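You operate a simulated robot arm through the tools that you are given. There is no shell and no other tool. Be economical: measure what you need, move in short steps, check, and stop when the job is done.

You are at the controls of a simulated robot arm. One attempt, no reset.

## Task
Rinse and blow-dry the steel nozzle in the black ring, then rack it.
Fine: spin it meanwhile; stop before opening; seat by the rinse valve.

The check looks at the end state, three seconds after you hand in, the way a careful person would. Anything else that was tipped, shoved, dropped, spilled or broken makes it a failure.

## Robot
A 5-joint arm with a two-finger parallel gripper, fixed in place. Base frame: the origin is at the foot of the arm, x ahead of it, y to its left, z up; the work surface is at about z = 0. Readings come in m, rad, newtons and seconds.
With the tool pointing down near the work surface it reaches from about 0.26 to 0.6 m from the base axis. Its first joint turns from -1.152 to 1.152 rad. The tool tilts only in the upright plane through the base axis and itself; it spins freely about its own axis. Payload 1.57 kg.
The tool frame sits at the grasp point between the pads (the TCP): z along the fingers, y along the line on which they close. The tips reach 0.03 m beyond it. The gripper opens to 0.08 m. The fingers are 0.017 m wide and 0.012 m thick; the gripper's body (0.04 by 0.082 m) begins 0.08 m behind the TCP.
Orientation is that of the tool frame in the base frame, as [roll, pitch, yaw] about the fixed x, y, z axes, in that order (R = Rz(yaw) Ry(pitch) Rx(roll)). With the fingers straight down and closing along the base's y, the tool's x points along the base's -x, its y along +y and its z along -z.

## Interface
- The arm moves only by the tool play_rows. Its argument "rows" is a list of rows, each a list of 6 numbers: the shift along the base's x, y, z in units of 300 mm (1.0 is 300 mm), then the turn, a rotation vector about the base's x, y, z in units of 90 degrees (1.0 is 90 degrees). In form: [[x, y, z, wx, wy, wz], ...]. A call has 1 to 8 rows; each row is the pose to reach, as a shift and turn from the pose commanded when the call began. "jaw" is the finger opening in m, from 0 to 0.08, set as the call begins (left out, the last holds). A call with a number of a shift or a turn outside -1 to 1 is refused whole. A row lasts 0.2 s, in which the tool goes at most 0.05 m and 0.15 rad; a call with a longer step from one row to the next is refused whole, and so is a gripper value outside its range. Where a pose cannot be reached the arm comes as near as it can. A force on the tool above 60 N (or 10 N above the force at the start of the call, whichever is more), or a blocked arm, ends the call early, and 0.2 s more pass. Each finger travels about 0.153 m/s and halts on what it meets, pressing with about 43 N; the grip force reading is that of the motor and also rises with nothing between the fingers. The clock runs only during rows and for 0.2 s after the last one: add rows that repeat a pose to give the fingers time. It gives the time, the measured TCP pose, the force on the tool (base axes), the opening and the grip force at its end, in the units of the frame above (readings bear some noise), with the torque about the TCP (base axes, N m) and any sound that the robot's microphone picked up.
- Cameras (640 x 400 px; columns grow to the right, rows downward): "scene" is fixed at [0.0501, 0.4184, 0.5244]; the picture's right is [-0.52, -0.86, 0.00], its down [-0.50, 0.30, -0.81] and it looks along [0.70, -0.42, -0.58] (base axes); focal length 254 px, centre (320, 200). "wrist" rides on the gripper at [0.072, -0.007, -0.122] in the tool frame; the picture's right is [0.09, 1.00, 0.00], its down [-0.84, 0.08, -0.54] and it looks along [-0.54, 0.05, 0.84] (tool axes); focal length 238 px, centre (320, 200). There is no depth. A picture from a camera that has moved, and an enlarged one, comes with that camera's place and axes in the base frame and with its lens. The place of the scene camera against the robot may be out by one fixed shift of up to 0.012 m in any direction.
- grab_frame(camera): a new picture of that camera. No time passes.
- enlarge(camera, box): a new picture of the part [left, top, right, bottom] of that camera's present view, enlarged. No time passes.
- close_job(): hands the job in; it is judged then, once.

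Work in short steps. Places have to be worked out from the pictures, the camera data and where the tool is seen: move nearer, look again, correct. Check each grasp and each placing, and mend what went wrong. You have 120 turns and 76 pictures in all, those below and enlarged ones among them. Open the gripper and draw the arm clear of the work before you hand the job in, unless the task says otherwise; then end with one line.

The tools are called after "Emit:" as a command line: name --pt "numbers of a row" for each row, then --argument value for the rest, lists and objects as JSON in quotes. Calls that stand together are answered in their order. play_rows: Moves the arm, as the interface text tells. Its arguments: {"type":"object","properties":{"rows":{"type":"array","items":{"type":"array","items":{"type":"number"}}},"jaw":{"type":"number"}},"required":["rows"]} The other tools are called the same way: grab_frame (camera) takes a picture; enlarge (camera, box) takes an enlarged picture of a part of a camera's view; close_job () hands the job in.

At the start:

```text
clock: 0.0
tcp_pos: [0.2922, -0.2451, 0.386]
orientation: [-3.141, 0.0, -3.141]
wrist_force: [0.0, -0.9, -0.7]
moment: [0.01, -0.04, 0.01]
opening: 0.0801
grasp_force: 0.0
```

scene: 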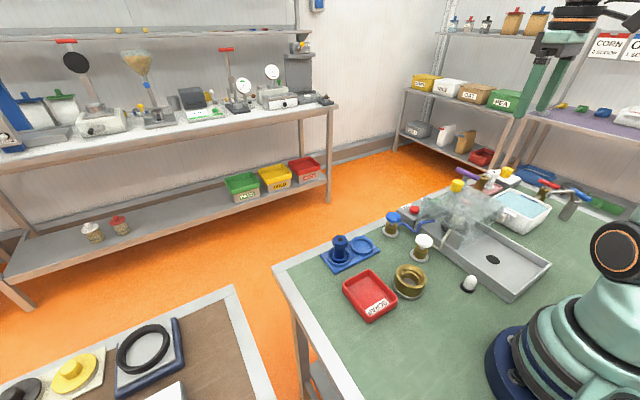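
wrist: 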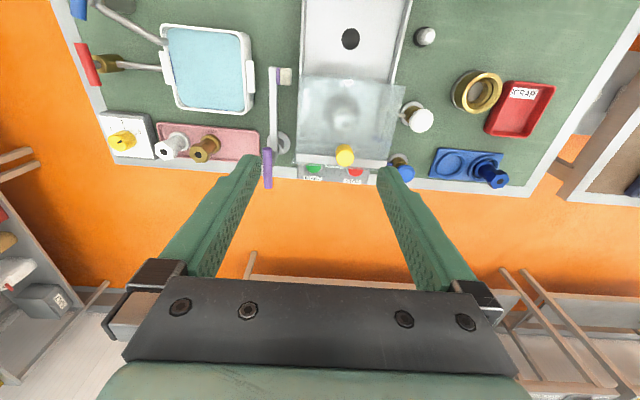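

I start by looking closer at the bench from both cameras to identify the items.

Emit:
enlarge --camera "scene" --box '[300, 150, 620, 350]'

Emit:
enlarge --camera "wrist" --box '[60, 0, 380, 200]'

Emit:
enlarge --camera "wrist" --box '[280, 20, 560, 195]'

```text
2.00 times, centred on (460, 250) of scene
camera zoom: at [0.0501, 0.4184, 0.5244], right [-0.52, -0.86, 0.0], down [-0.5, 0.3, -0.81], along [0.7, -0.42, -0.58], focal length 508 px, centre (40, 100)
```

zoom: 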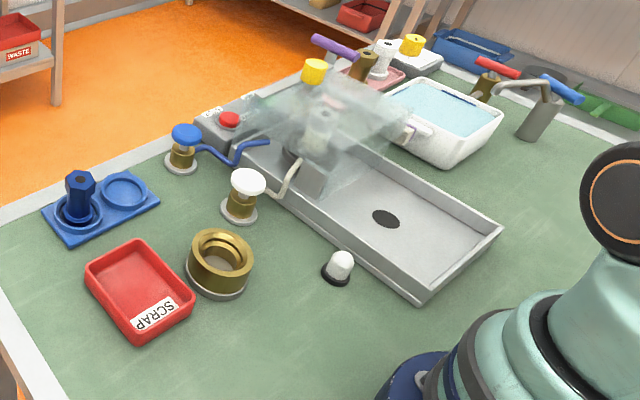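

```text
2.00 times, centred on (220, 100) of wrist
camera zoom: at [0.2199, -0.2526, 0.5074], right [-0.09, 1.0, 0.0], down [0.84, 0.08, 0.54], along [0.54, 0.05, -0.84], focal length 477 px, centre (520, 400)
```

zoom: 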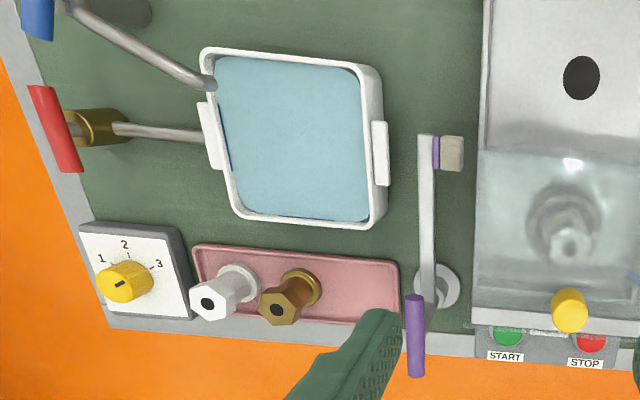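

```text
2.29 times, centred on (420, 108) of wrist
camera zoom: at [0.2199, -0.2526, 0.5074], right [-0.09, 1.0, 0.0], down [0.84, 0.08, 0.54], along [0.54, 0.05, -0.84], focal length 545 px, centre (91, 411)
```

zoom: 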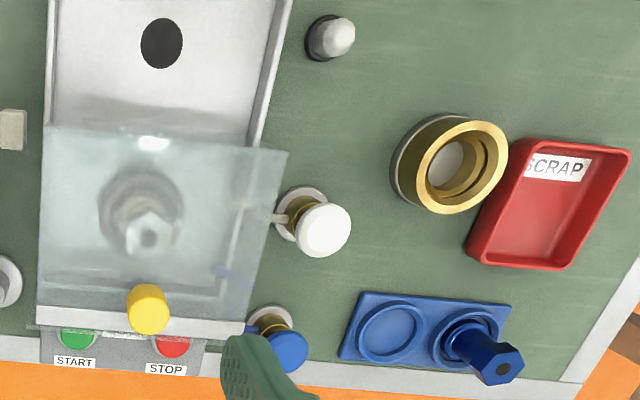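

Next I zoom tightly on the hood, the black ring item, the rack and the pink tray to tell what each is.

Emit:
enlarge --camera "scene" --box '[380, 160, 508, 240]'

Emit:
enlarge --camera "scene" --box '[430, 260, 510, 310]'

Emit:
enlarge --camera "wrist" --box '[280, 90, 440, 190]'

Emit:
enlarge --camera "scene" --box '[440, 150, 600, 250]'

```text
5.00 times, centred on (444, 200) of scene
camera zoom: at [0.0501, 0.4184, 0.5244], right [-0.52, -0.86, 0.0], down [-0.5, 0.3, -0.81], along [0.7, -0.42, -0.58], focal length 1269 px, centre (-300, 200)
```

zoom: 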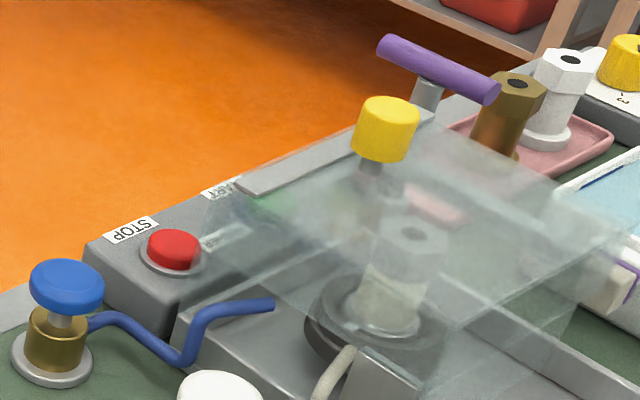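

```text
8.00 times, centred on (470, 285) of scene
camera zoom: at [0.0501, 0.4184, 0.5244], right [-0.52, -0.86, 0.0], down [-0.5, 0.3, -0.81], along [0.7, -0.42, -0.58], focal length 2031 px, centre (-880, -480)
```

zoom: 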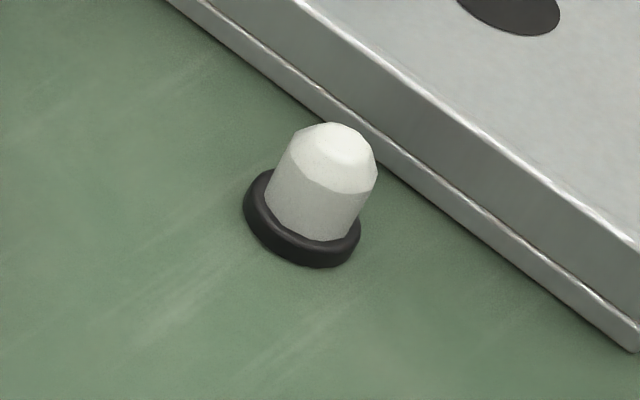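

```text
4.00 times, centred on (360, 140) of wrist
camera zoom: at [0.2199, -0.2526, 0.5074], right [-0.09, 1.0, 0.0], down [0.84, 0.08, 0.54], along [0.54, 0.05, -0.84], focal length 953 px, centre (160, 440)
```

zoom: 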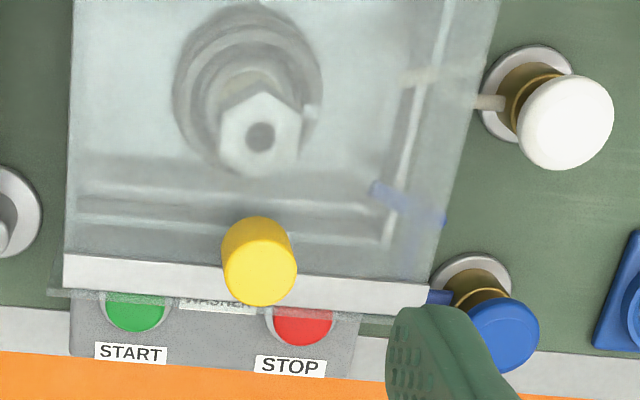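

```text
4.00 times, centred on (520, 200) of scene
camera zoom: at [0.0501, 0.4184, 0.5244], right [-0.52, -0.86, 0.0], down [-0.5, 0.3, -0.81], along [0.7, -0.42, -0.58], focal length 1015 px, centre (-480, 200)
```

zoom: 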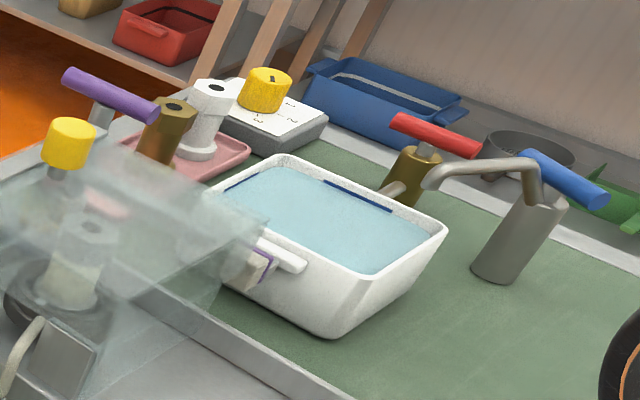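

The layout: a spin washer with the steel nozzle in its dark chuck under a translucent hood (nozzle ≈(0.325,-0.20)), a white valve ≈(0.317,-0.053), a blue valve ≈(0.426,-0.05), and free seats in the blue rack and perhaps the brass ring. I move high above the rack for a clearer look.

Emit:
play_rows --pt "0 0.15 0 0 0 0" --pt "0 0.3 0 0 0 0" --pt "0 0.45 0 0 0 0" --pt "0 0.6 -0.05 0 0 0" --pt "0 0.75 -0.15 0 0 0" --pt "0 0.85 -0.25 0 0 0"

Emit:
grab_frame --camera "wrist"

Emit:
enlarge --camera "scene" --box '[310, 200, 470, 300]'

```text
refused: row 5 steps farther than a row can; nothing moved
```

```text
66 pictures are left
camera wrist: at [0.2199, -0.2526, 0.5074], right [-0.09, 1.0, 0.0], down [0.84, 0.08, 0.54], along [0.54, 0.05, -0.84], focal length 238 px, centre (320, 200)
```

wrist: 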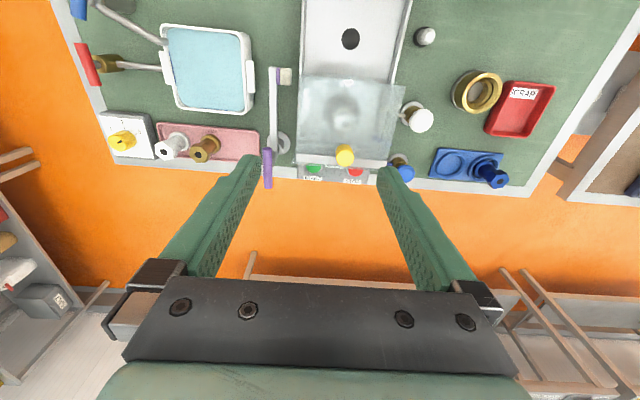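

```text
4.00 times, centred on (390, 250) of scene
camera zoom: at [0.0501, 0.4184, 0.5244], right [-0.52, -0.86, 0.0], down [-0.5, 0.3, -0.81], along [0.7, -0.42, -0.58], focal length 1015 px, centre (40, 0)
```

zoom: 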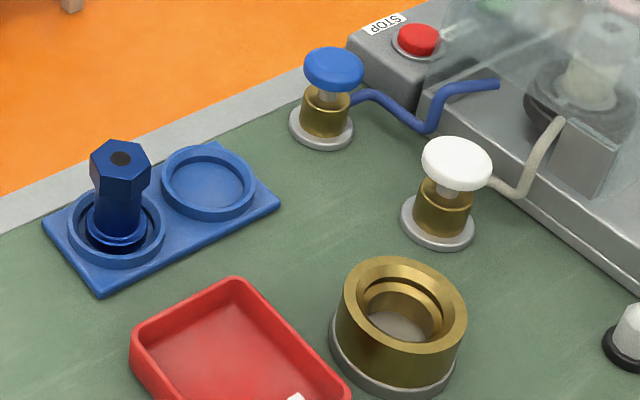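

The step was too long; I redo it with shorter steps.

Emit:
play_rows --pt "0 0.15 0 0 0 0" --pt "0 0.3 0 0 0 0" --pt "0 0.45 0 0 0 0" --pt "0 0.6 -0.05 0 0 0" --pt "0 0.72 -0.13 0 0 0" --pt "0 0.82 -0.22 0 0 0"

Emit:
grab_frame --camera "wrist"

Emit:
grab_frame --camera "scene"

```text
clock: 1.4
tcp_pos: [0.2912, 0.0013, 0.3175]
orientation: [3.14, 0.001, 3.141]
wrist_force: [-0.1, 0.6, -0.5]
moment: [0.01, 0.0, -0.01]
opening: 0.0798
grasp_force: 0.0
```

```text
64 pictures are left
camera wrist: at [0.2196, -0.0054, 0.4405], right [-0.09, 1.0, 0.0], down [0.84, 0.08, 0.54], along [0.54, 0.05, -0.84], focal length 238 px, centre (320, 200)
```

wrist: 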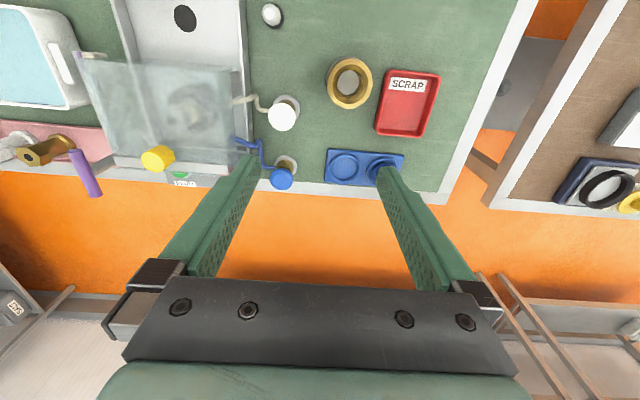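

```text
63 pictures are left
```

scene: 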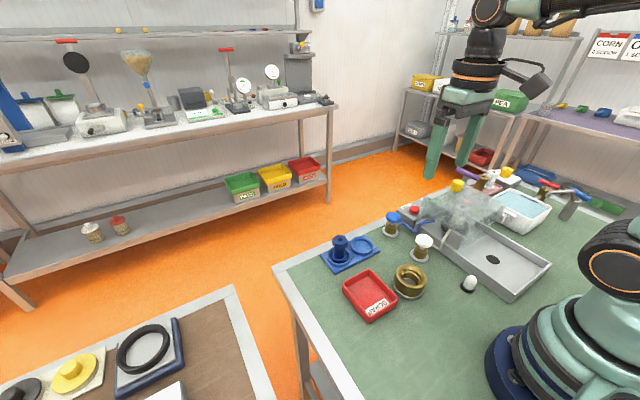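

From here I zoom on the hood and on the valves/rack.

Emit:
enlarge --camera "wrist" --box '[60, 20, 300, 200]'

Emit:
enlarge --camera "wrist" --box '[230, 50, 430, 200]'

```text
2.22 times, centred on (180, 110) of wrist
camera zoom: at [0.2196, -0.0054, 0.4405], right [-0.09, 1.0, 0.0], down [0.84, 0.08, 0.54], along [0.54, 0.05, -0.84], focal length 530 px, centre (631, 400)
```

zoom: 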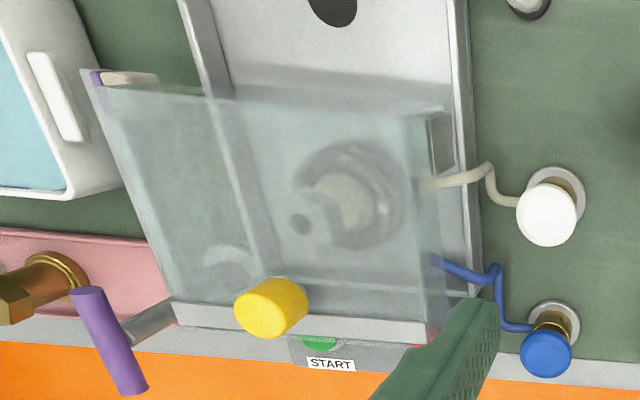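

```text
2.67 times, centred on (330, 125) of wrist
camera zoom: at [0.2196, -0.0054, 0.4405], right [-0.09, 1.0, 0.0], down [0.84, 0.08, 0.54], along [0.54, 0.05, -0.84], focal length 636 px, centre (293, 400)
```

zoom: 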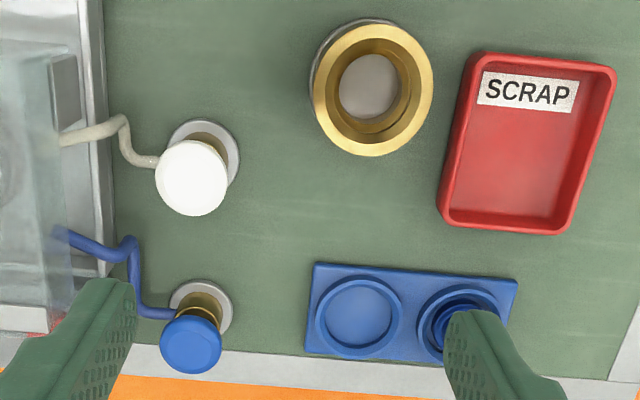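

Triangulating from both views gives START ≈ (0.44,-0.245,0.046), STOP ≈ (0.435,-0.154,0.046), and hood knob top ≈ (0.359,-0.202,0.168). I close the jaw and go above START.

Emit:
play_rows --pt "0.06 -0.1 0 0 0 0" --pt "0.12 -0.2 0 0 0 0" --pt "0.19 -0.3 0 0 0 0" --pt "0.25 -0.42 0 0 0 0" --pt "0.33 -0.55 0 0 0 0" --pt "0.41 -0.68 0 0 0 0" --pt "0.497 -0.8 -0.05 0 0 0" --pt "0.497 -0.822 -0.2 0 0 0" --jaw 0.0

Emit:
grab_frame --camera "wrist"

Emit:
enlarge --camera "scene" --box '[370, 130, 530, 230]'

```text
clock: 3.2
tcp_pos: [0.4416, -0.2461, 0.2589]
orientation: [3.14, 0.0, -3.14]
wrist_force: [0.4, 0.1, -0.3]
moment: [0.0, 0.01, 0.03]
opening: 0.0
grasp_force: 21.3
```

```text
60 pictures are left
camera wrist: at [0.3682, -0.253, 0.3814], right [-0.09, 1.0, 0.0], down [0.84, 0.08, 0.54], along [0.54, 0.05, -0.84], focal length 238 px, centre (320, 200)
```

wrist: 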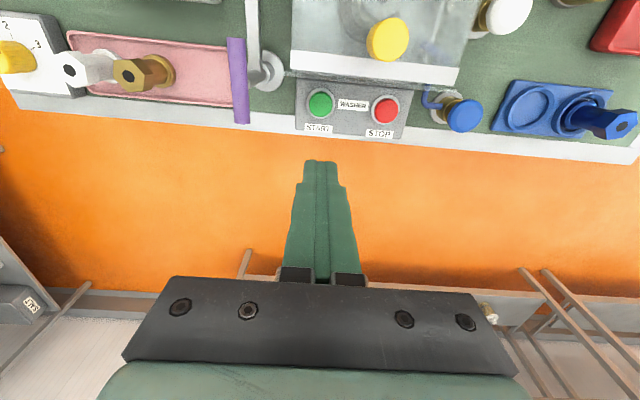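

```text
4.00 times, centred on (450, 180) of scene
camera zoom: at [0.0501, 0.4184, 0.5244], right [-0.52, -0.86, 0.0], down [-0.5, 0.3, -0.81], along [0.7, -0.42, -0.58], focal length 1015 px, centre (-200, 280)
```

zoom: 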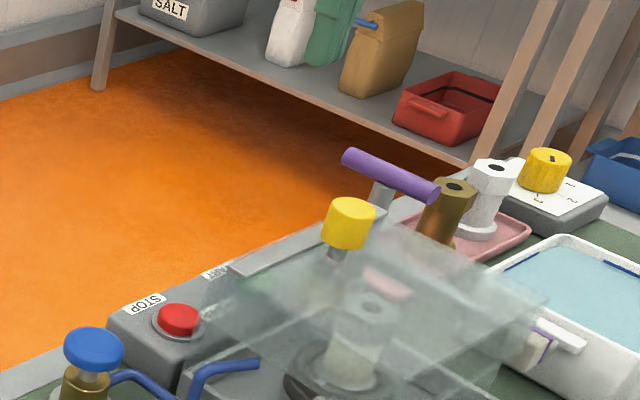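

The new view puts START at about (0.433,-0.247). I verify the tool is visible in the scene view as expected.

Emit:
grab_frame --camera "scene"

```text
58 pictures are left
```

scene: 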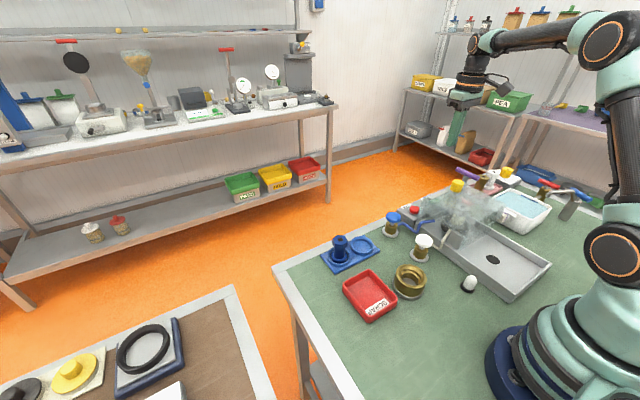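

The gripper is where expected, so I descend over START to just above the button.

Emit:
play_rows --pt "-0.017 -0.003 -0.15 0 0 0" --pt "-0.017 -0.003 -0.3 0 0 0" --pt "-0.017 -0.003 -0.45 0 0 0" --pt "-0.017 -0.003 -0.57 0 0 0" --pt "-0.017 -0.003 -0.57 0 0 0"

Emit:
enlarge --camera "scene" --box '[370, 130, 530, 230]'

Emit:
enlarge --camera "wrist" --box '[200, 50, 440, 200]'

```text
clock: 4.4
tcp_pos: [0.4369, -0.2474, 0.0889]
orientation: [-3.141, 0.0, -3.141]
wrist_force: [0.0, 0.0, -0.2]
moment: [0.03, 0.0, 0.01]
opening: 0.0
grasp_force: 21.6
```

```text
4.00 times, centred on (450, 180) of scene
camera zoom: at [0.0501, 0.4184, 0.5244], right [-0.52, -0.86, 0.0], down [-0.5, 0.3, -0.81], along [0.7, -0.42, -0.58], focal length 1015 px, centre (-200, 280)
```

zoom: 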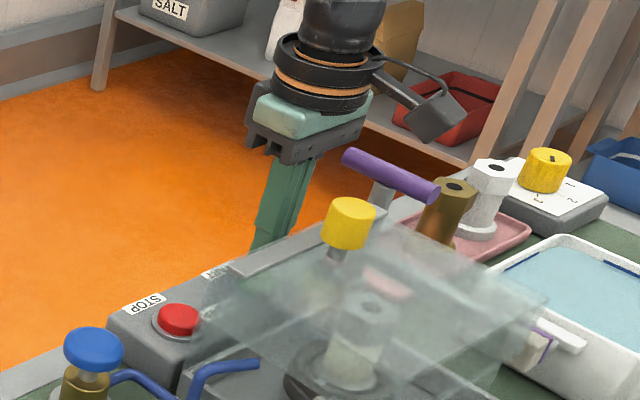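

```text
2.67 times, centred on (320, 125) of wrist
camera zoom: at [0.3647, -0.2542, 0.2099], right [-0.09, 1.0, 0.0], down [0.84, 0.08, 0.54], along [0.54, 0.05, -0.84], focal length 636 px, centre (320, 400)
```

zoom: 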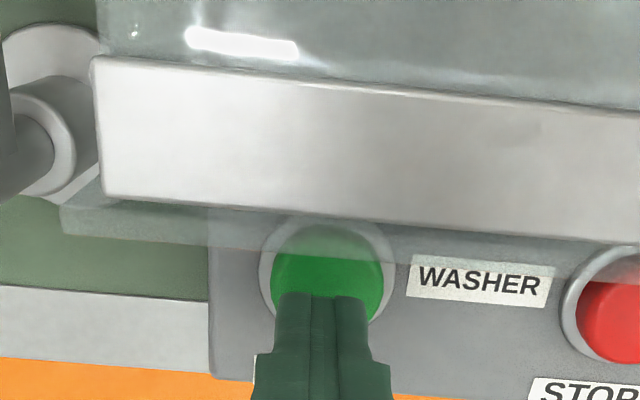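

The button centre reads x≈0.428; I shift slightly nearer (staying clear of the hood lip) and press down gently.

Emit:
play_rows --pt "-0.01 0 -0.02 0 0 0" --pt "-0.01 0 -0.04 0 0 0" --pt "-0.01 0 -0.06 0 0 0" --pt "-0.01 0 -0.07 0 0 0" --pt "-0.01 0 -0.08 0 0 0"

```text
clock: 5.6
tcp_pos: [0.4339, -0.2463, 0.0666]
orientation: [-3.141, -0.001, -3.14]
wrist_force: [-12.2, 7.4, 32.2]
moment: [0.23, 0.37, 0.0]
opening: 0.0002
grasp_force: 21.0
heard: click
```

A click was heard and force reads about 32 N, so START looks pressed. I lift off and look for the spin.

Emit:
play_rows --pt "0 0 0.1 0 0 0" --pt "0 0 0.2 0 0 0" --pt "0 0 0.35 0 0 0" --pt "0 0 0.5 0 0 0"

Emit:
enlarge --camera "scene" --box '[380, 160, 508, 240]'

Emit:
enlarge --camera "scene" --box '[430, 260, 510, 310]'

```text
clock: 6.6
tcp_pos: [0.4313, -0.2466, 0.2152]
orientation: [3.141, 0.0, -3.141]
wrist_force: [-0.7, 0.0, 0.1]
moment: [0.02, 0.01, 0.0]
opening: 0.0
grasp_force: 21.8
```

```text
5.00 times, centred on (444, 200) of scene
camera zoom: at [0.0501, 0.4184, 0.5244], right [-0.52, -0.86, 0.0], down [-0.5, 0.3, -0.81], along [0.7, -0.42, -0.58], focal length 1269 px, centre (-300, 200)
```

zoom: 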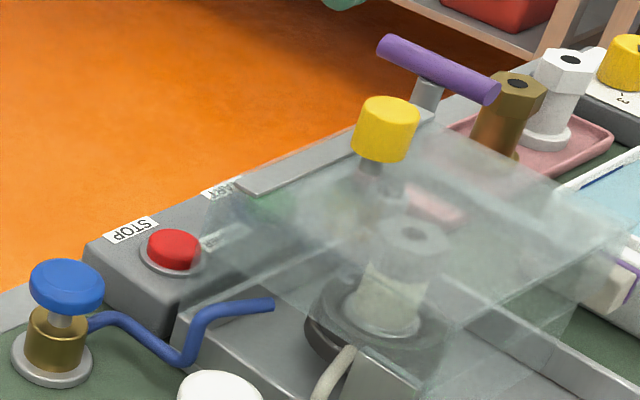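

```text
8.00 times, centred on (470, 285) of scene
camera zoom: at [0.0501, 0.4184, 0.5244], right [-0.52, -0.86, 0.0], down [-0.5, 0.3, -0.81], along [0.7, -0.42, -0.58], focal length 2031 px, centre (-880, -480)
```

zoom: 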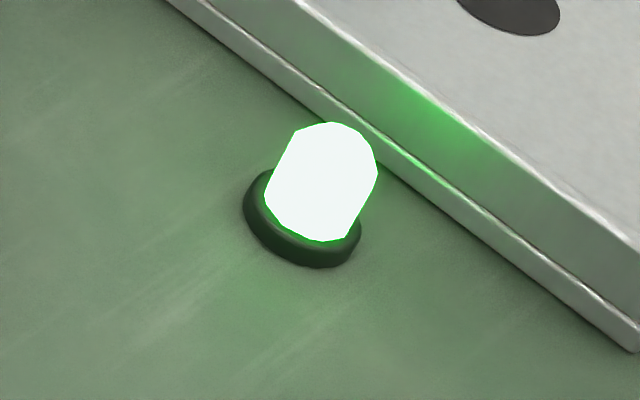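

The lamp lights green, so the washer spins. Next I go above the blue valve knob ≈(0.423,-0.055, top z 0.068) with the jaw part open.

Emit:
play_rows --pt "0 0.15 0 0 0 0" --pt "-0.01 0.3 0 0 0 0" --pt "-0.02 0.45 0 0 0 0" --pt "-0.03 0.6 0 0 0 0" --pt "-0.034 0.639 -0.1 0 0 0" --pt "-0.034 0.639 -0.2 0 0 0" --jaw 0.06

Emit:
enlarge --camera "wrist" --box '[200, 50, 440, 200]'

Emit:
enlarge --camera "scene" --box '[330, 160, 490, 260]'

```text
clock: 8.0
tcp_pos: [0.4232, -0.0546, 0.1552]
orientation: [3.141, 0.0, 3.141]
wrist_force: [0.1, -0.5, 1.1]
moment: [0.01, 0.01, -0.01]
opening: 0.0599
grasp_force: 0.1
```

```text
2.67 times, centred on (320, 125) of wrist
camera zoom: at [0.3506, -0.0617, 0.2768], right [-0.09, 1.0, 0.0], down [0.84, 0.08, 0.54], along [0.54, 0.05, -0.84], focal length 636 px, centre (320, 400)
```

zoom: 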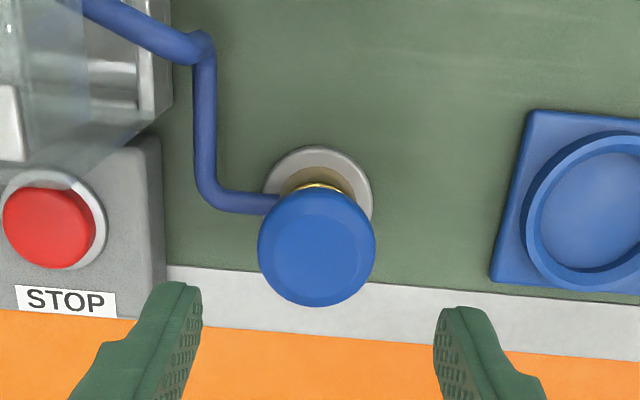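

```text
4.00 times, centred on (410, 210) of scene
camera zoom: at [0.05, 0.4184, 0.5244], right [-0.52, -0.86, 0.0], down [-0.5, 0.3, -0.81], along [0.7, -0.42, -0.58], focal length 1015 px, centre (-40, 160)
```

zoom: 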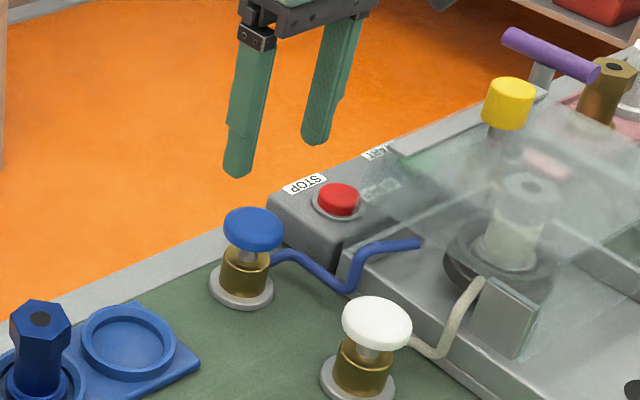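

The knob is confirmed centred at (0.423,-0.056). I descend so the pads straddle the cap and close gently.

Emit:
play_rows --pt "0 -0.003 -0.13 0 0 0" --pt "0 -0.003 -0.25 0 0 0" --pt "0 -0.003 -0.25 0 0 0"

Emit:
play_rows --pt "0 0 0 0 0 0" --pt "0 0 0 0 0 0" --jaw 0.02

```text
clock: 8.8
tcp_pos: [0.4224, -0.0556, 0.0791]
orientation: [3.142, -0.001, -3.141]
wrist_force: [-0.9, 0.6, 0.6]
moment: [0.0, 0.03, 0.0]
opening: 0.0599
grasp_force: 0.0
```

```text
clock: 9.4
tcp_pos: [0.4214, -0.0546, 0.0811]
orientation: [3.14, -0.002, -3.137]
wrist_force: [3.0, 16.4, -1.2]
moment: [0.32, 0.0, 0.11]
opening: 0.0408
grasp_force: 44.6
```

Gripped at 0.041 m. I turn counter-clockwise a little and read the torque and sound.

Emit:
play_rows --pt "0 0.004 0 0 0 0.07" --pt "0 0.007 0 0 0 0.15" --pt "0 0.007 0 0 0 0.23" --pt "0 0.007 0 0 0 0.3"

Emit:
enlarge --camera "scene" --box '[330, 160, 490, 260]'

```text
clock: 10.4
tcp_pos: [0.4207, -0.0571, 0.0796]
orientation: [3.139, -0.004, -2.684]
wrist_force: [-11.6, -53.7, 0.1]
moment: [-1.2, 0.49, -1.55]
opening: 0.0404
grasp_force: 45.0
```

```text
4.00 times, centred on (410, 210) of scene
camera zoom: at [0.0501, 0.4184, 0.5244], right [-0.52, -0.86, 0.0], down [-0.5, 0.3, -0.81], along [0.7, -0.42, -0.58], focal length 1015 px, centre (-40, 160)
```

zoom: 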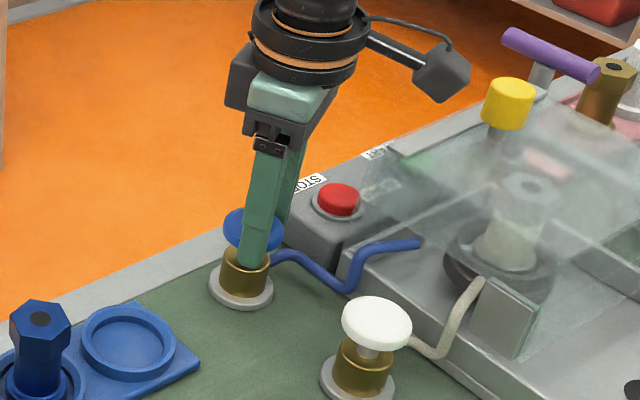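

The tool turned 0.46 rad against torque; force shows I over-shifted in y. I recentre and continue turning to see whether the valve opens.

Emit:
play_rows --pt "0 -0.005 0 0 0 0.05" --pt "0 -0.005 0 0 0 0.13" --pt "0 -0.005 0 0 0 0.21" --pt "0 -0.005 0 0 0 0.29" --pt "0 -0.005 0 0 0 0.37"

Emit:
enlarge --camera "scene" --box '[330, 160, 490, 260]'

```text
clock: 11.6
tcp_pos: [0.4272, -0.0558, 0.0814]
orientation: [-3.127, 0.006, -2.091]
wrist_force: [21.8, -30.3, -2.6]
moment: [-0.39, -0.27, -0.87]
opening: 0.0409
grasp_force: 45.3
```

```text
4.00 times, centred on (410, 210) of scene
camera zoom: at [0.0501, 0.4184, 0.5244], right [-0.52, -0.86, 0.0], down [-0.5, 0.3, -0.81], along [0.7, -0.42, -0.58], focal length 1015 px, centre (-40, 160)
```

zoom: 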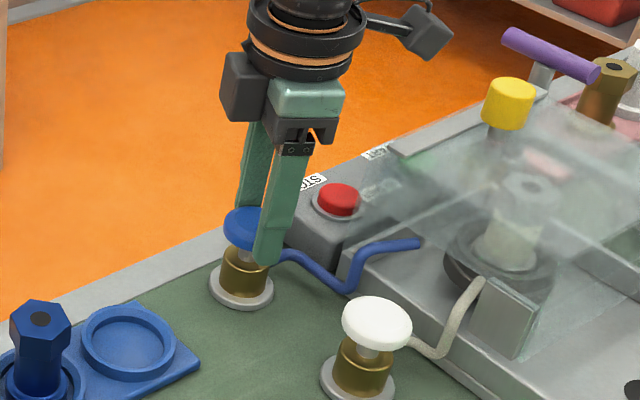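

No flow and no sound, and it appears to slip, so it is likely a push valve. I release and rise.

Emit:
play_rows --pt "0 0 0 0 0 0" --pt "0 0 0.08 0 0 -0.08" --pt "0 0 0.16 0 0 -0.16" --pt "0 0 0.16 0 0 -0.25" --pt "0 0 0.16 0 0 -0.34" --pt "0 0 0.16 0 0 -0.43" --pt "0 0 0.16 0 0 -0.52" --pt "0 0 0.16 0 0 -0.6" --jaw 0.06

Emit:
enlarge --camera "wrist" --box '[160, 30, 480, 230]'

Emit:
enlarge --camera "scene" --box '[360, 180, 488, 260]'

```text
clock: 13.4
tcp_pos: [0.4216, -0.0562, 0.1274]
orientation: [-3.141, 0.0, -3.033]
wrist_force: [0.7, 0.5, -0.7]
moment: [0.02, 0.03, -0.01]
opening: 0.06
grasp_force: 0.0
```

```text
2.00 times, centred on (320, 130) of wrist
camera zoom: at [0.3516, -0.0704, 0.2496], right [-0.2, 0.98, 0.0], down [0.82, 0.17, 0.54], along [0.53, 0.11, -0.84], focal length 477 px, centre (320, 340)
```

zoom: 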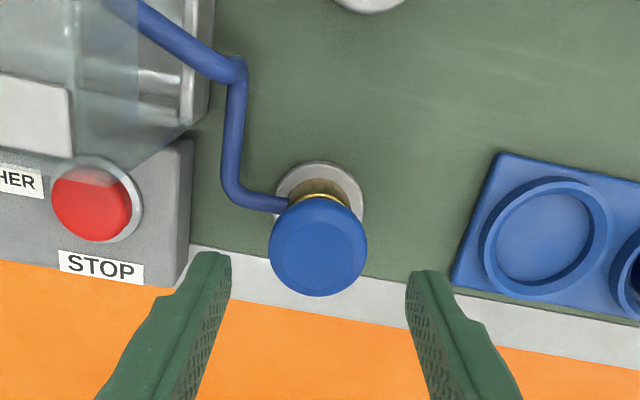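

```text
5.00 times, centred on (424, 220) of scene
camera zoom: at [0.0501, 0.4184, 0.5244], right [-0.52, -0.86, 0.0], down [-0.5, 0.3, -0.81], along [0.7, -0.42, -0.58], focal length 1269 px, centre (-200, 100)
```

zoom: 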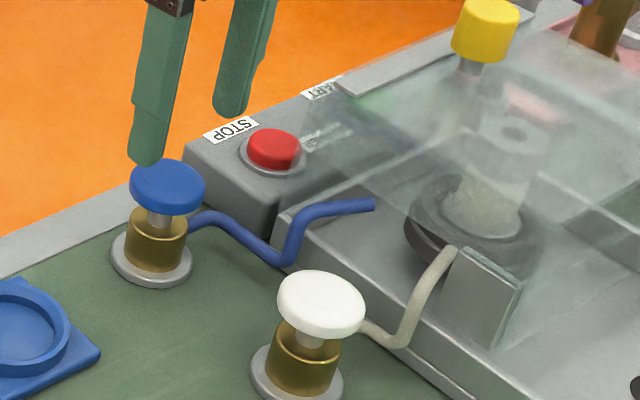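

Next I close the fingers and press the blue cap from above.

Emit:
play_rows --pt "0.004 0.002 0 0 0 -0.069" --pt "0.004 0.002 -0.05 0 0 -0.069" --pt "0.004 0.002 -0.08 0 0 -0.069" --pt "0.004 0.002 -0.1 0 0 -0.069" --pt "0.004 0.002 -0.115 0 0 -0.069" --pt "0.004 0.002 -0.13 0 0 -0.069" --pt "0.004 0.002 -0.145 0 0 -0.069" --jaw 0.0

Emit:
enlarge --camera "scene" --box '[360, 180, 488, 260]'

```text
clock: 15.0
tcp_pos: [0.4241, -0.0542, 0.0846]
orientation: [-3.14, 0.0, -3.14]
wrist_force: [-2.3, -1.4, 4.1]
moment: [-0.04, 0.05, -0.01]
opening: 0.0
grasp_force: 21.4
heard: click
```

```text
5.00 times, centred on (424, 220) of scene
camera zoom: at [0.05, 0.4184, 0.5244], right [-0.52, -0.86, 0.0], down [-0.5, 0.3, -0.81], along [0.7, -0.42, -0.58], focal length 1269 px, centre (-200, 100)
```

zoom: 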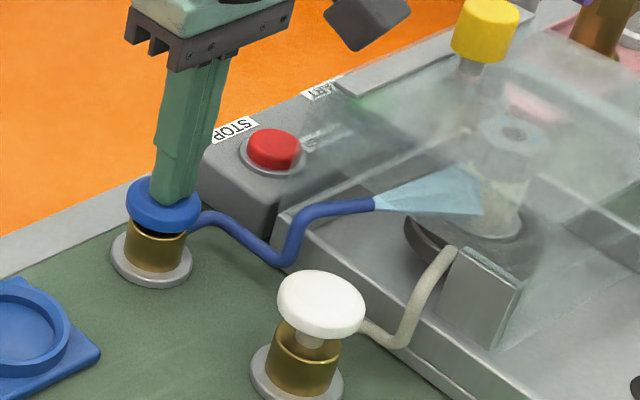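

Pressing the blue valve sends a blue water spray at the nozzle, so blue is the rinse valve. I hold it for a few seconds.

Emit:
play_rows --pt "0 0 -0.005 0 0 0" --pt "0 0 -0.005 0 0 0" --pt "0 0 -0.005 0 0 0" --pt "0 0 -0.005 0 0 0" --pt "0 0 -0.005 0 0 0" --pt "0 0 -0.005 0 0 0" --pt "0 0 -0.005 0 0 0" --pt "0 0 -0.005 0 0 0"

Emit:
play_rows --pt "0 0 0 0 0 0" --pt "0 0 0 0 0 0" --pt "0 0 0 0 0 0" --pt "0 0 0 0 0 0" --pt "0 0 0 0 0 0" --pt "0 0 0 0 0 0" --pt "0 0 0 0 0 0" --pt "0 0 0 0 0 0"

Emit:
play_rows --pt "0 0 0 0 0 0" --pt "0 0 0 0 0 0" --pt "0 0 0 0 0 0" --pt "0 0 0 0 0 0" --pt "0 0 0 0 0 0" --pt "0 0 0 0 0 0" --pt "0 0 0 0 0 0" --pt "0 0 0 0 0 0"

Emit:
enlarge --camera "scene" --box '[360, 180, 488, 260]'

```text
clock: 16.8
tcp_pos: [0.4243, -0.0551, 0.0833]
orientation: [-3.142, -0.002, -3.14]
wrist_force: [-1.6, -1.2, 7.4]
moment: [-0.04, 0.01, 0.0]
opening: 0.0
grasp_force: 21.0
```

```text
clock: 18.6
tcp_pos: [0.4236, -0.0542, 0.0834]
orientation: [3.142, -0.001, -3.14]
wrist_force: [1.3, -1.2, 6.5]
moment: [-0.04, 0.0, -0.02]
opening: 0.0
grasp_force: 20.9
```

```text
clock: 20.4
tcp_pos: [0.4239, -0.0539, 0.0824]
orientation: [3.141, 0.0, -3.139]
wrist_force: [1.1, -0.2, 7.4]
moment: [-0.03, -0.03, 0.0]
opening: 0.0001
grasp_force: 21.9
```

```text
5.00 times, centred on (424, 220) of scene
camera zoom: at [0.05, 0.4184, 0.5244], right [-0.52, -0.86, 0.0], down [-0.5, 0.3, -0.81], along [0.7, -0.42, -0.58], focal length 1269 px, centre (-200, 100)
```

zoom: 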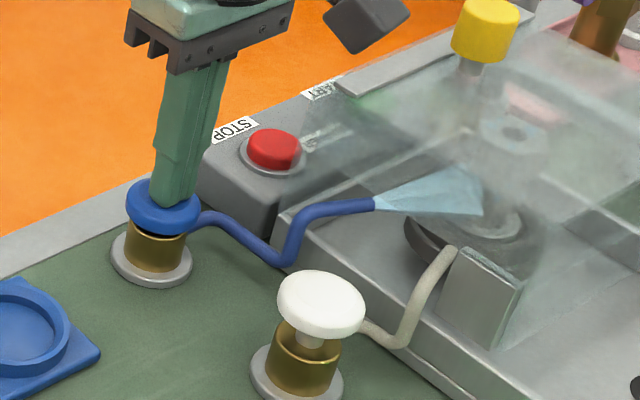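

The yellowish residue seems gone after about 5 s of rinsing. I lift off to see whether the spray stops by itself.

Emit:
play_rows --pt "0 0 0.05 0 0 0" --pt "0 0 0.15 0 0 0" --pt "0 0 0.25 0 0 0"

Emit:
enlarge --camera "scene" --box '[360, 180, 488, 260]'

```text
clock: 21.2
tcp_pos: [0.4234, -0.054, 0.1577]
orientation: [-3.141, -0.002, -3.138]
wrist_force: [0.7, -0.4, -0.6]
moment: [-0.03, 0.05, 0.0]
opening: 0.0
grasp_force: 21.2
```

```text
5.00 times, centred on (424, 220) of scene
camera zoom: at [0.0501, 0.4184, 0.5244], right [-0.52, -0.86, 0.0], down [-0.5, 0.3, -0.81], along [0.7, -0.42, -0.58], focal length 1269 px, centre (-200, 100)
```

zoom: 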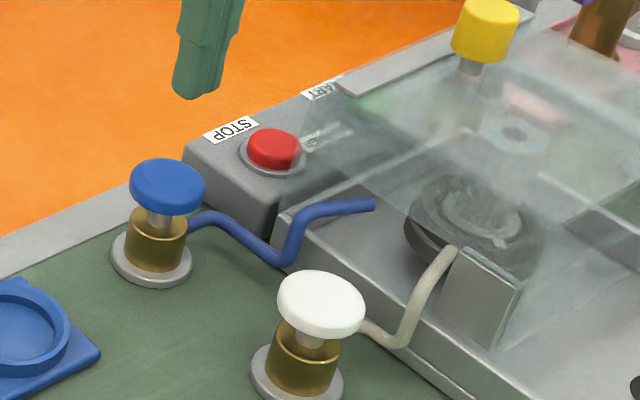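

The spray stopped on release. Next I move above the white (air) valve at ≈(0.316,-0.056).

Emit:
play_rows --pt "-0.12 0 0 0 0 0" --pt "-0.24 0 0 0 0 0" --pt "-0.355 -0.003 0 0 0 0" --pt "-0.355 -0.003 -0.1 0 0 0"

Emit:
enlarge --camera "wrist" --box '[160, 30, 480, 230]'

```text
clock: 22.2
tcp_pos: [0.3174, -0.0548, 0.1273]
orientation: [3.141, -0.001, -3.14]
wrist_force: [0.2, -1.2, 0.3]
moment: [0.0, -0.03, 0.01]
opening: 0.0
grasp_force: 21.1
```

```text
2.00 times, centred on (320, 130) of wrist
camera zoom: at [0.245, -0.0634, 0.2497], right [-0.09, 1.0, 0.0], down [0.84, 0.08, 0.54], along [0.54, 0.05, -0.84], focal length 477 px, centre (320, 340)
```

zoom: 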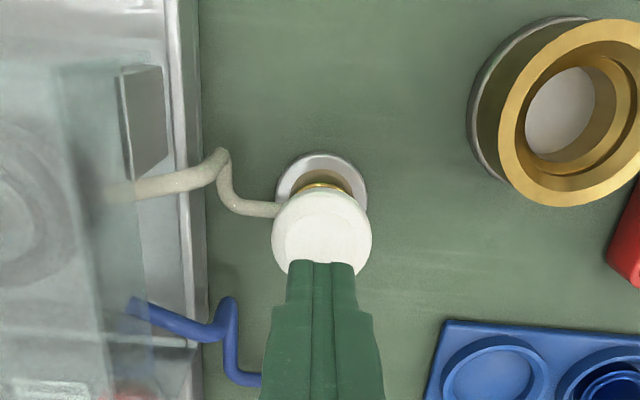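

The cap is under the fingers (≈(0.312,-0.057)). I press it and hold.

Emit:
play_rows --pt "-0.015 -0.004 -0.05 0 0 0" --pt "-0.015 -0.004 -0.09 0 0 0" --pt "-0.015 -0.004 -0.11 0 0 0" --pt "-0.015 -0.004 -0.13 0 0 0" --pt "-0.015 -0.004 -0.148 0 0 0"

Emit:
enlarge --camera "scene" --box '[360, 180, 488, 260]'

```text
clock: 23.4
tcp_pos: [0.3121, -0.0561, 0.0836]
orientation: [3.141, 0.001, -3.14]
wrist_force: [0.4, 2.0, 4.8]
moment: [0.04, 0.01, -0.01]
opening: 0.0
grasp_force: 21.6
heard: click
```

```text
5.00 times, centred on (424, 220) of scene
camera zoom: at [0.05, 0.4184, 0.5244], right [-0.52, -0.86, 0.0], down [-0.5, 0.3, -0.81], along [0.7, -0.42, -0.58], focal length 1269 px, centre (-200, 100)
```

zoom: 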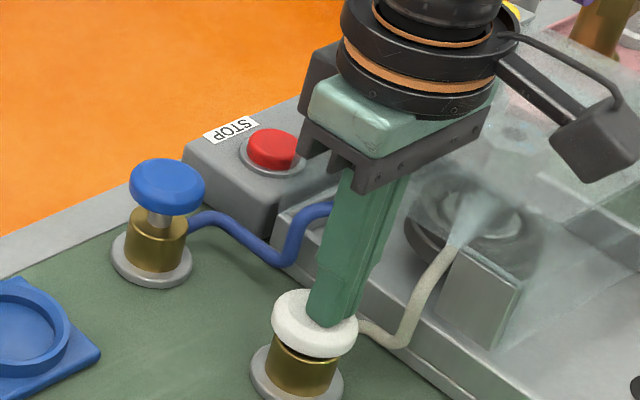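

Air is blowing onto the nozzle. I hold for several seconds.

Emit:
play_rows --pt "0 0 -0.004 0 0 0" --pt "0 0 -0.004 0 0 0" --pt "0 0 -0.004 0 0 0" --pt "0 0 -0.004 0 0 0" --pt "0 0 -0.004 0 0 0" --pt "0 0 -0.004 0 0 0" --pt "0 0 -0.004 0 0 0" --pt "0 0 -0.004 0 0 0"

Emit:
play_rows --pt "0 0 0 0 0 0" --pt "0 0 0 0 0 0" --pt "0 0 0 0 0 0" --pt "0 0 0 0 0 0" --pt "0 0 0 0 0 0" --pt "0 0 0 0 0 0" --pt "0 0 0 0 0 0" --pt "0 0 0 0 0 0"

Emit:
play_rows --pt "0 0 0 0 0 0" --pt "0 0 0 0 0 0" --pt "0 0 0 0 0 0" --pt "0 0 0 0 0 0" --pt "0 0 0 0 0 0" --pt "0 0 0 0 0 0" --pt "0 0 0 0 0 0" --pt "0 0 0 0 0 0"

Emit:
enlarge --camera "scene" --box '[360, 180, 488, 260]'

```text
clock: 25.2
tcp_pos: [0.3142, -0.0557, 0.082]
orientation: [3.141, 0.001, -3.14]
wrist_force: [1.9, -2.2, 14.1]
moment: [-0.12, -0.03, 0.0]
opening: 0.0
grasp_force: 21.3
```

```text
clock: 27.0
tcp_pos: [0.3127, -0.0568, 0.082]
orientation: [-3.142, 0.002, -3.14]
wrist_force: [3.9, -3.0, 13.7]
moment: [-0.11, -0.12, 0.01]
opening: 0.0
grasp_force: 21.5
```

```text
clock: 28.8
tcp_pos: [0.3126, -0.057, 0.082]
orientation: [3.14, 0.002, -3.139]
wrist_force: [5.1, -1.7, 15.5]
moment: [-0.02, -0.15, 0.01]
opening: 0.0
grasp_force: 21.0
```

```text
5.00 times, centred on (424, 220) of scene
camera zoom: at [0.05, 0.4184, 0.5244], right [-0.52, -0.86, 0.0], down [-0.5, 0.3, -0.81], along [0.7, -0.42, -0.58], focal length 1269 px, centre (-200, 100)
```

zoom: 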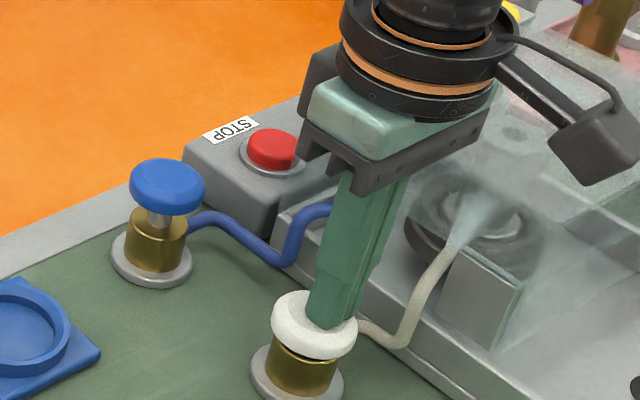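

Five seconds of air; I release and check the nozzle and the lamp.

Emit:
play_rows --pt "0 0 0 0 0 0" --pt "0 0 0 0 0 0" --pt "0 0 0 0 0 0" --pt "0 0 0 0 0 0" --pt "0 0 0.05 0 0 0" --pt "0 0 0.15 0 0 0" --pt "0 0.04 0.3 0 0 0" --pt "0 0.18 0.36 0 0 0"

Emit:
enlarge --camera "scene" --box '[380, 160, 508, 240]'

Emit:
grab_frame --camera "scene"

```text
clock: 30.6
tcp_pos: [0.3117, -0.0026, 0.191]
orientation: [3.141, -0.002, -3.14]
wrist_force: [0.6, -0.3, 0.8]
moment: [-0.02, 0.01, 0.02]
opening: 0.0003
grasp_force: 21.5
```

```text
5.00 times, centred on (444, 200) of scene
camera zoom: at [0.0501, 0.4184, 0.5244], right [-0.52, -0.86, 0.0], down [-0.5, 0.3, -0.81], along [0.7, -0.42, -0.58], focal length 1269 px, centre (-300, 200)
```

zoom: 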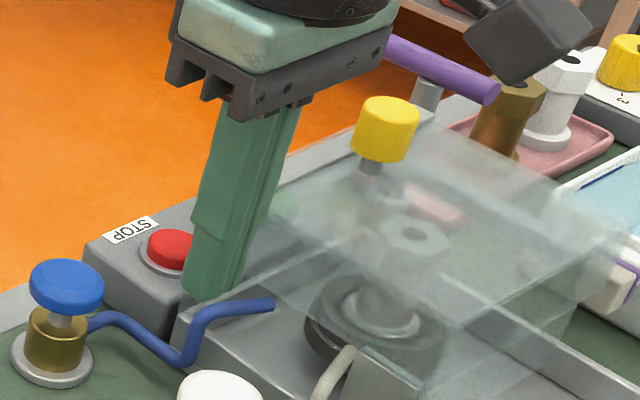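

```text
40 pictures are left
```

scene: 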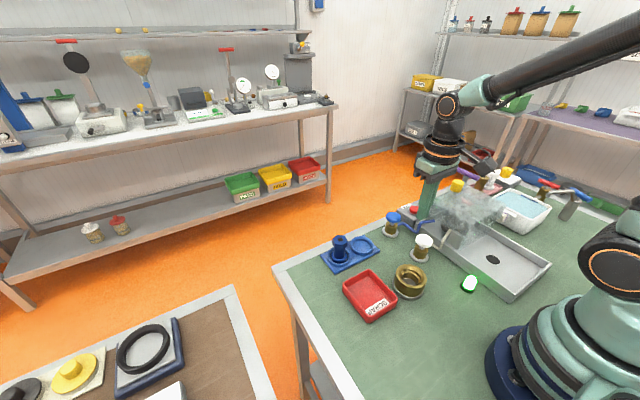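

The nozzle looks clean and dry and the lamp is still green (spinning). Next I go above STOP (≈(0.434,-0.157)), staying wide of the hood.

Emit:
play_rows --pt "0.12 0 0.06 0 0 0" --pt "0.26 -0.02 0.06 0 0 0" --pt "0.405 -0.06 0.06 0 0 0" --pt "0.405 -0.22 0.06 0 0 0" --pt "0.405 -0.38 0.06 0 0 0" --pt "0.405 -0.517 0 0 0 0" --pt "0.405 -0.517 -0.15 0 0 0" --pt "0.405 -0.517 -0.3 0 0 0"

Emit:
enlarge --camera "wrist" --box '[200, 50, 440, 200]'

```text
clock: 32.4
tcp_pos: [0.4338, -0.1571, 0.1001]
orientation: [3.14, 0.0, 3.142]
wrist_force: [-0.3, 0.6, -0.1]
moment: [0.01, 0.0, 0.0]
opening: 0.0
grasp_force: 21.1
```

```text
2.67 times, centred on (320, 125) of wrist
camera zoom: at [0.3627, -0.1656, 0.2212], right [-0.09, 1.0, 0.0], down [0.84, 0.08, 0.54], along [0.54, 0.05, -0.84], focal length 636 px, centre (320, 400)
```

zoom: 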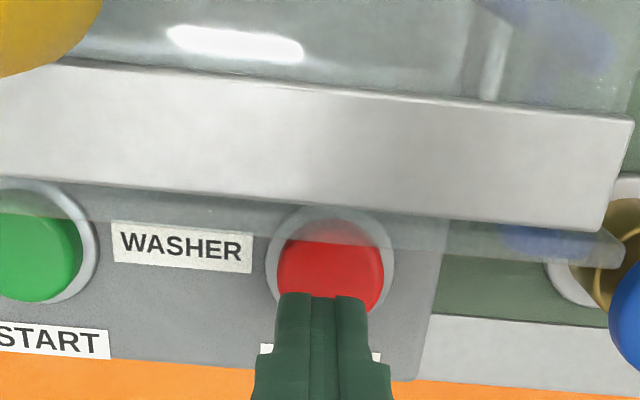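

The fingers are over STOP; I press until it clicks.

Emit:
play_rows --pt "0 0.002 -0.04 0 0 0" --pt "0 0.002 -0.07 0 0 0" --pt "0 0.002 -0.09 0 0 0" --pt "0 0.002 -0.105 0 0 0" --pt "0 0.002 -0.115 0 0 0"

Emit:
play_rows --pt "0 0 0.1 0 0 0" --pt "0 0 0.2 0 0 0" --pt "0 0 0.35 0 0 0" --pt "0 0 0.5 0 0 0"

Emit:
grab_frame --camera "scene"

Emit:
enlarge --camera "scene" --box '[400, 160, 528, 240]'

```text
clock: 33.6
tcp_pos: [0.4332, -0.1574, 0.0661]
orientation: [-3.141, 0.0, -3.139]
wrist_force: [-10.4, 5.1, 29.0]
moment: [0.16, 0.31, 0.04]
opening: 0.0002
grasp_force: 21.7
heard: click
```

```text
clock: 34.6
tcp_pos: [0.4353, -0.1567, 0.2157]
orientation: [-3.141, -0.002, -3.14]
wrist_force: [-0.6, -0.5, 0.1]
moment: [0.0, -0.01, -0.01]
opening: 0.0001
grasp_force: 21.4
```

```text
38 pictures are left
```

scene: 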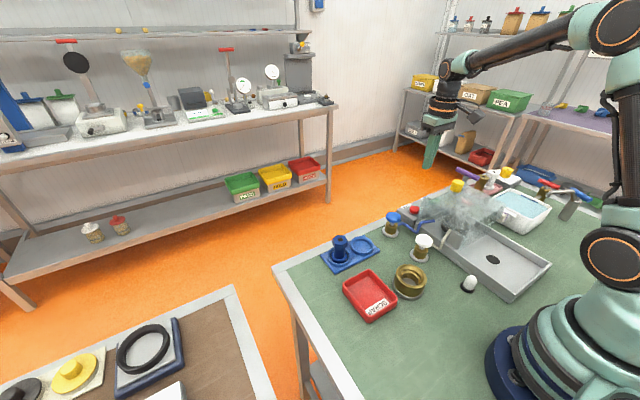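

```text
5.00 times, centred on (464, 200) of scene
camera zoom: at [0.0501, 0.4184, 0.5244], right [-0.52, -0.86, 0.0], down [-0.5, 0.3, -0.81], along [0.7, -0.42, -0.58], focal length 1269 px, centre (-400, 200)
```

zoom: 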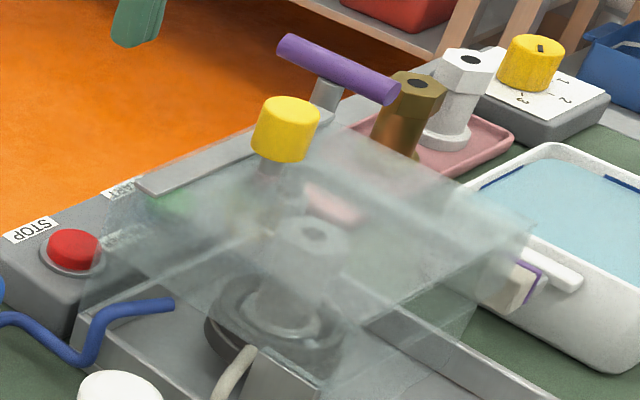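

The lamp is off, so the washer has stopped. Now to the hood: I raise and position above the yellow knob at about (0.359,-0.202) with the jaw open.

Emit:
play_rows --pt "-0.03 0 0.12 0 0 0" --pt "-0.13 -0.05 0.18 0 0 0" --pt "-0.25 -0.15 0.18 0 0 0" --pt "-0.25 -0.15 0.18 0 0 0" --jaw 0.06

Emit:
enlarge --camera "wrist" --box '[160, 30, 480, 230]'

```text
clock: 35.6
tcp_pos: [0.3591, -0.2009, 0.2682]
orientation: [-3.141, 0.002, -3.138]
wrist_force: [0.3, 0.3, 0.3]
moment: [-0.02, 0.02, 0.02]
opening: 0.06
grasp_force: 0.1
```

```text
2.00 times, centred on (320, 130) of wrist
camera zoom: at [0.2875, -0.2093, 0.3906], right [-0.09, 1.0, 0.0], down [0.84, 0.08, 0.54], along [0.54, 0.05, -0.84], focal length 477 px, centre (320, 340)
```

zoom: 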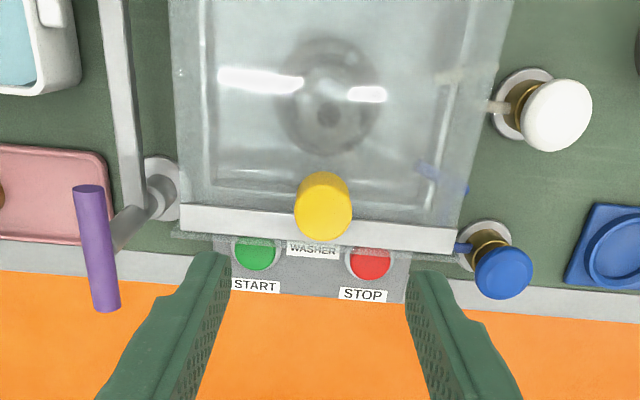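

The knob is confirmed at (0.3585,-0.2015). I descend around it and close.

Emit:
play_rows --pt "0 -0.003 -0.15 0 0 0" --pt "0 -0.003 -0.27 0 0 0" --pt "0 -0.003 -0.34 0 0 0" --pt "0 -0.003 -0.34 0 0 0"

Emit:
enlarge --camera "scene" --box '[400, 140, 528, 220]'

```text
clock: 36.6
tcp_pos: [0.3603, -0.2015, 0.167]
orientation: [3.14, 0.0, -3.14]
wrist_force: [-0.6, -0.4, -0.2]
moment: [-0.01, 0.0, 0.02]
opening: 0.06
grasp_force: 0.1
```

```text
5.00 times, centred on (464, 180) of scene
camera zoom: at [0.0501, 0.4184, 0.5244], right [-0.52, -0.86, 0.0], down [-0.5, 0.3, -0.81], along [0.7, -0.42, -0.58], focal length 1269 px, centre (-400, 300)
```

zoom: 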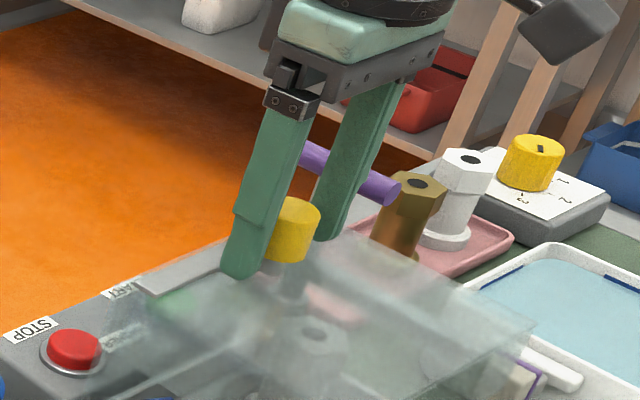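

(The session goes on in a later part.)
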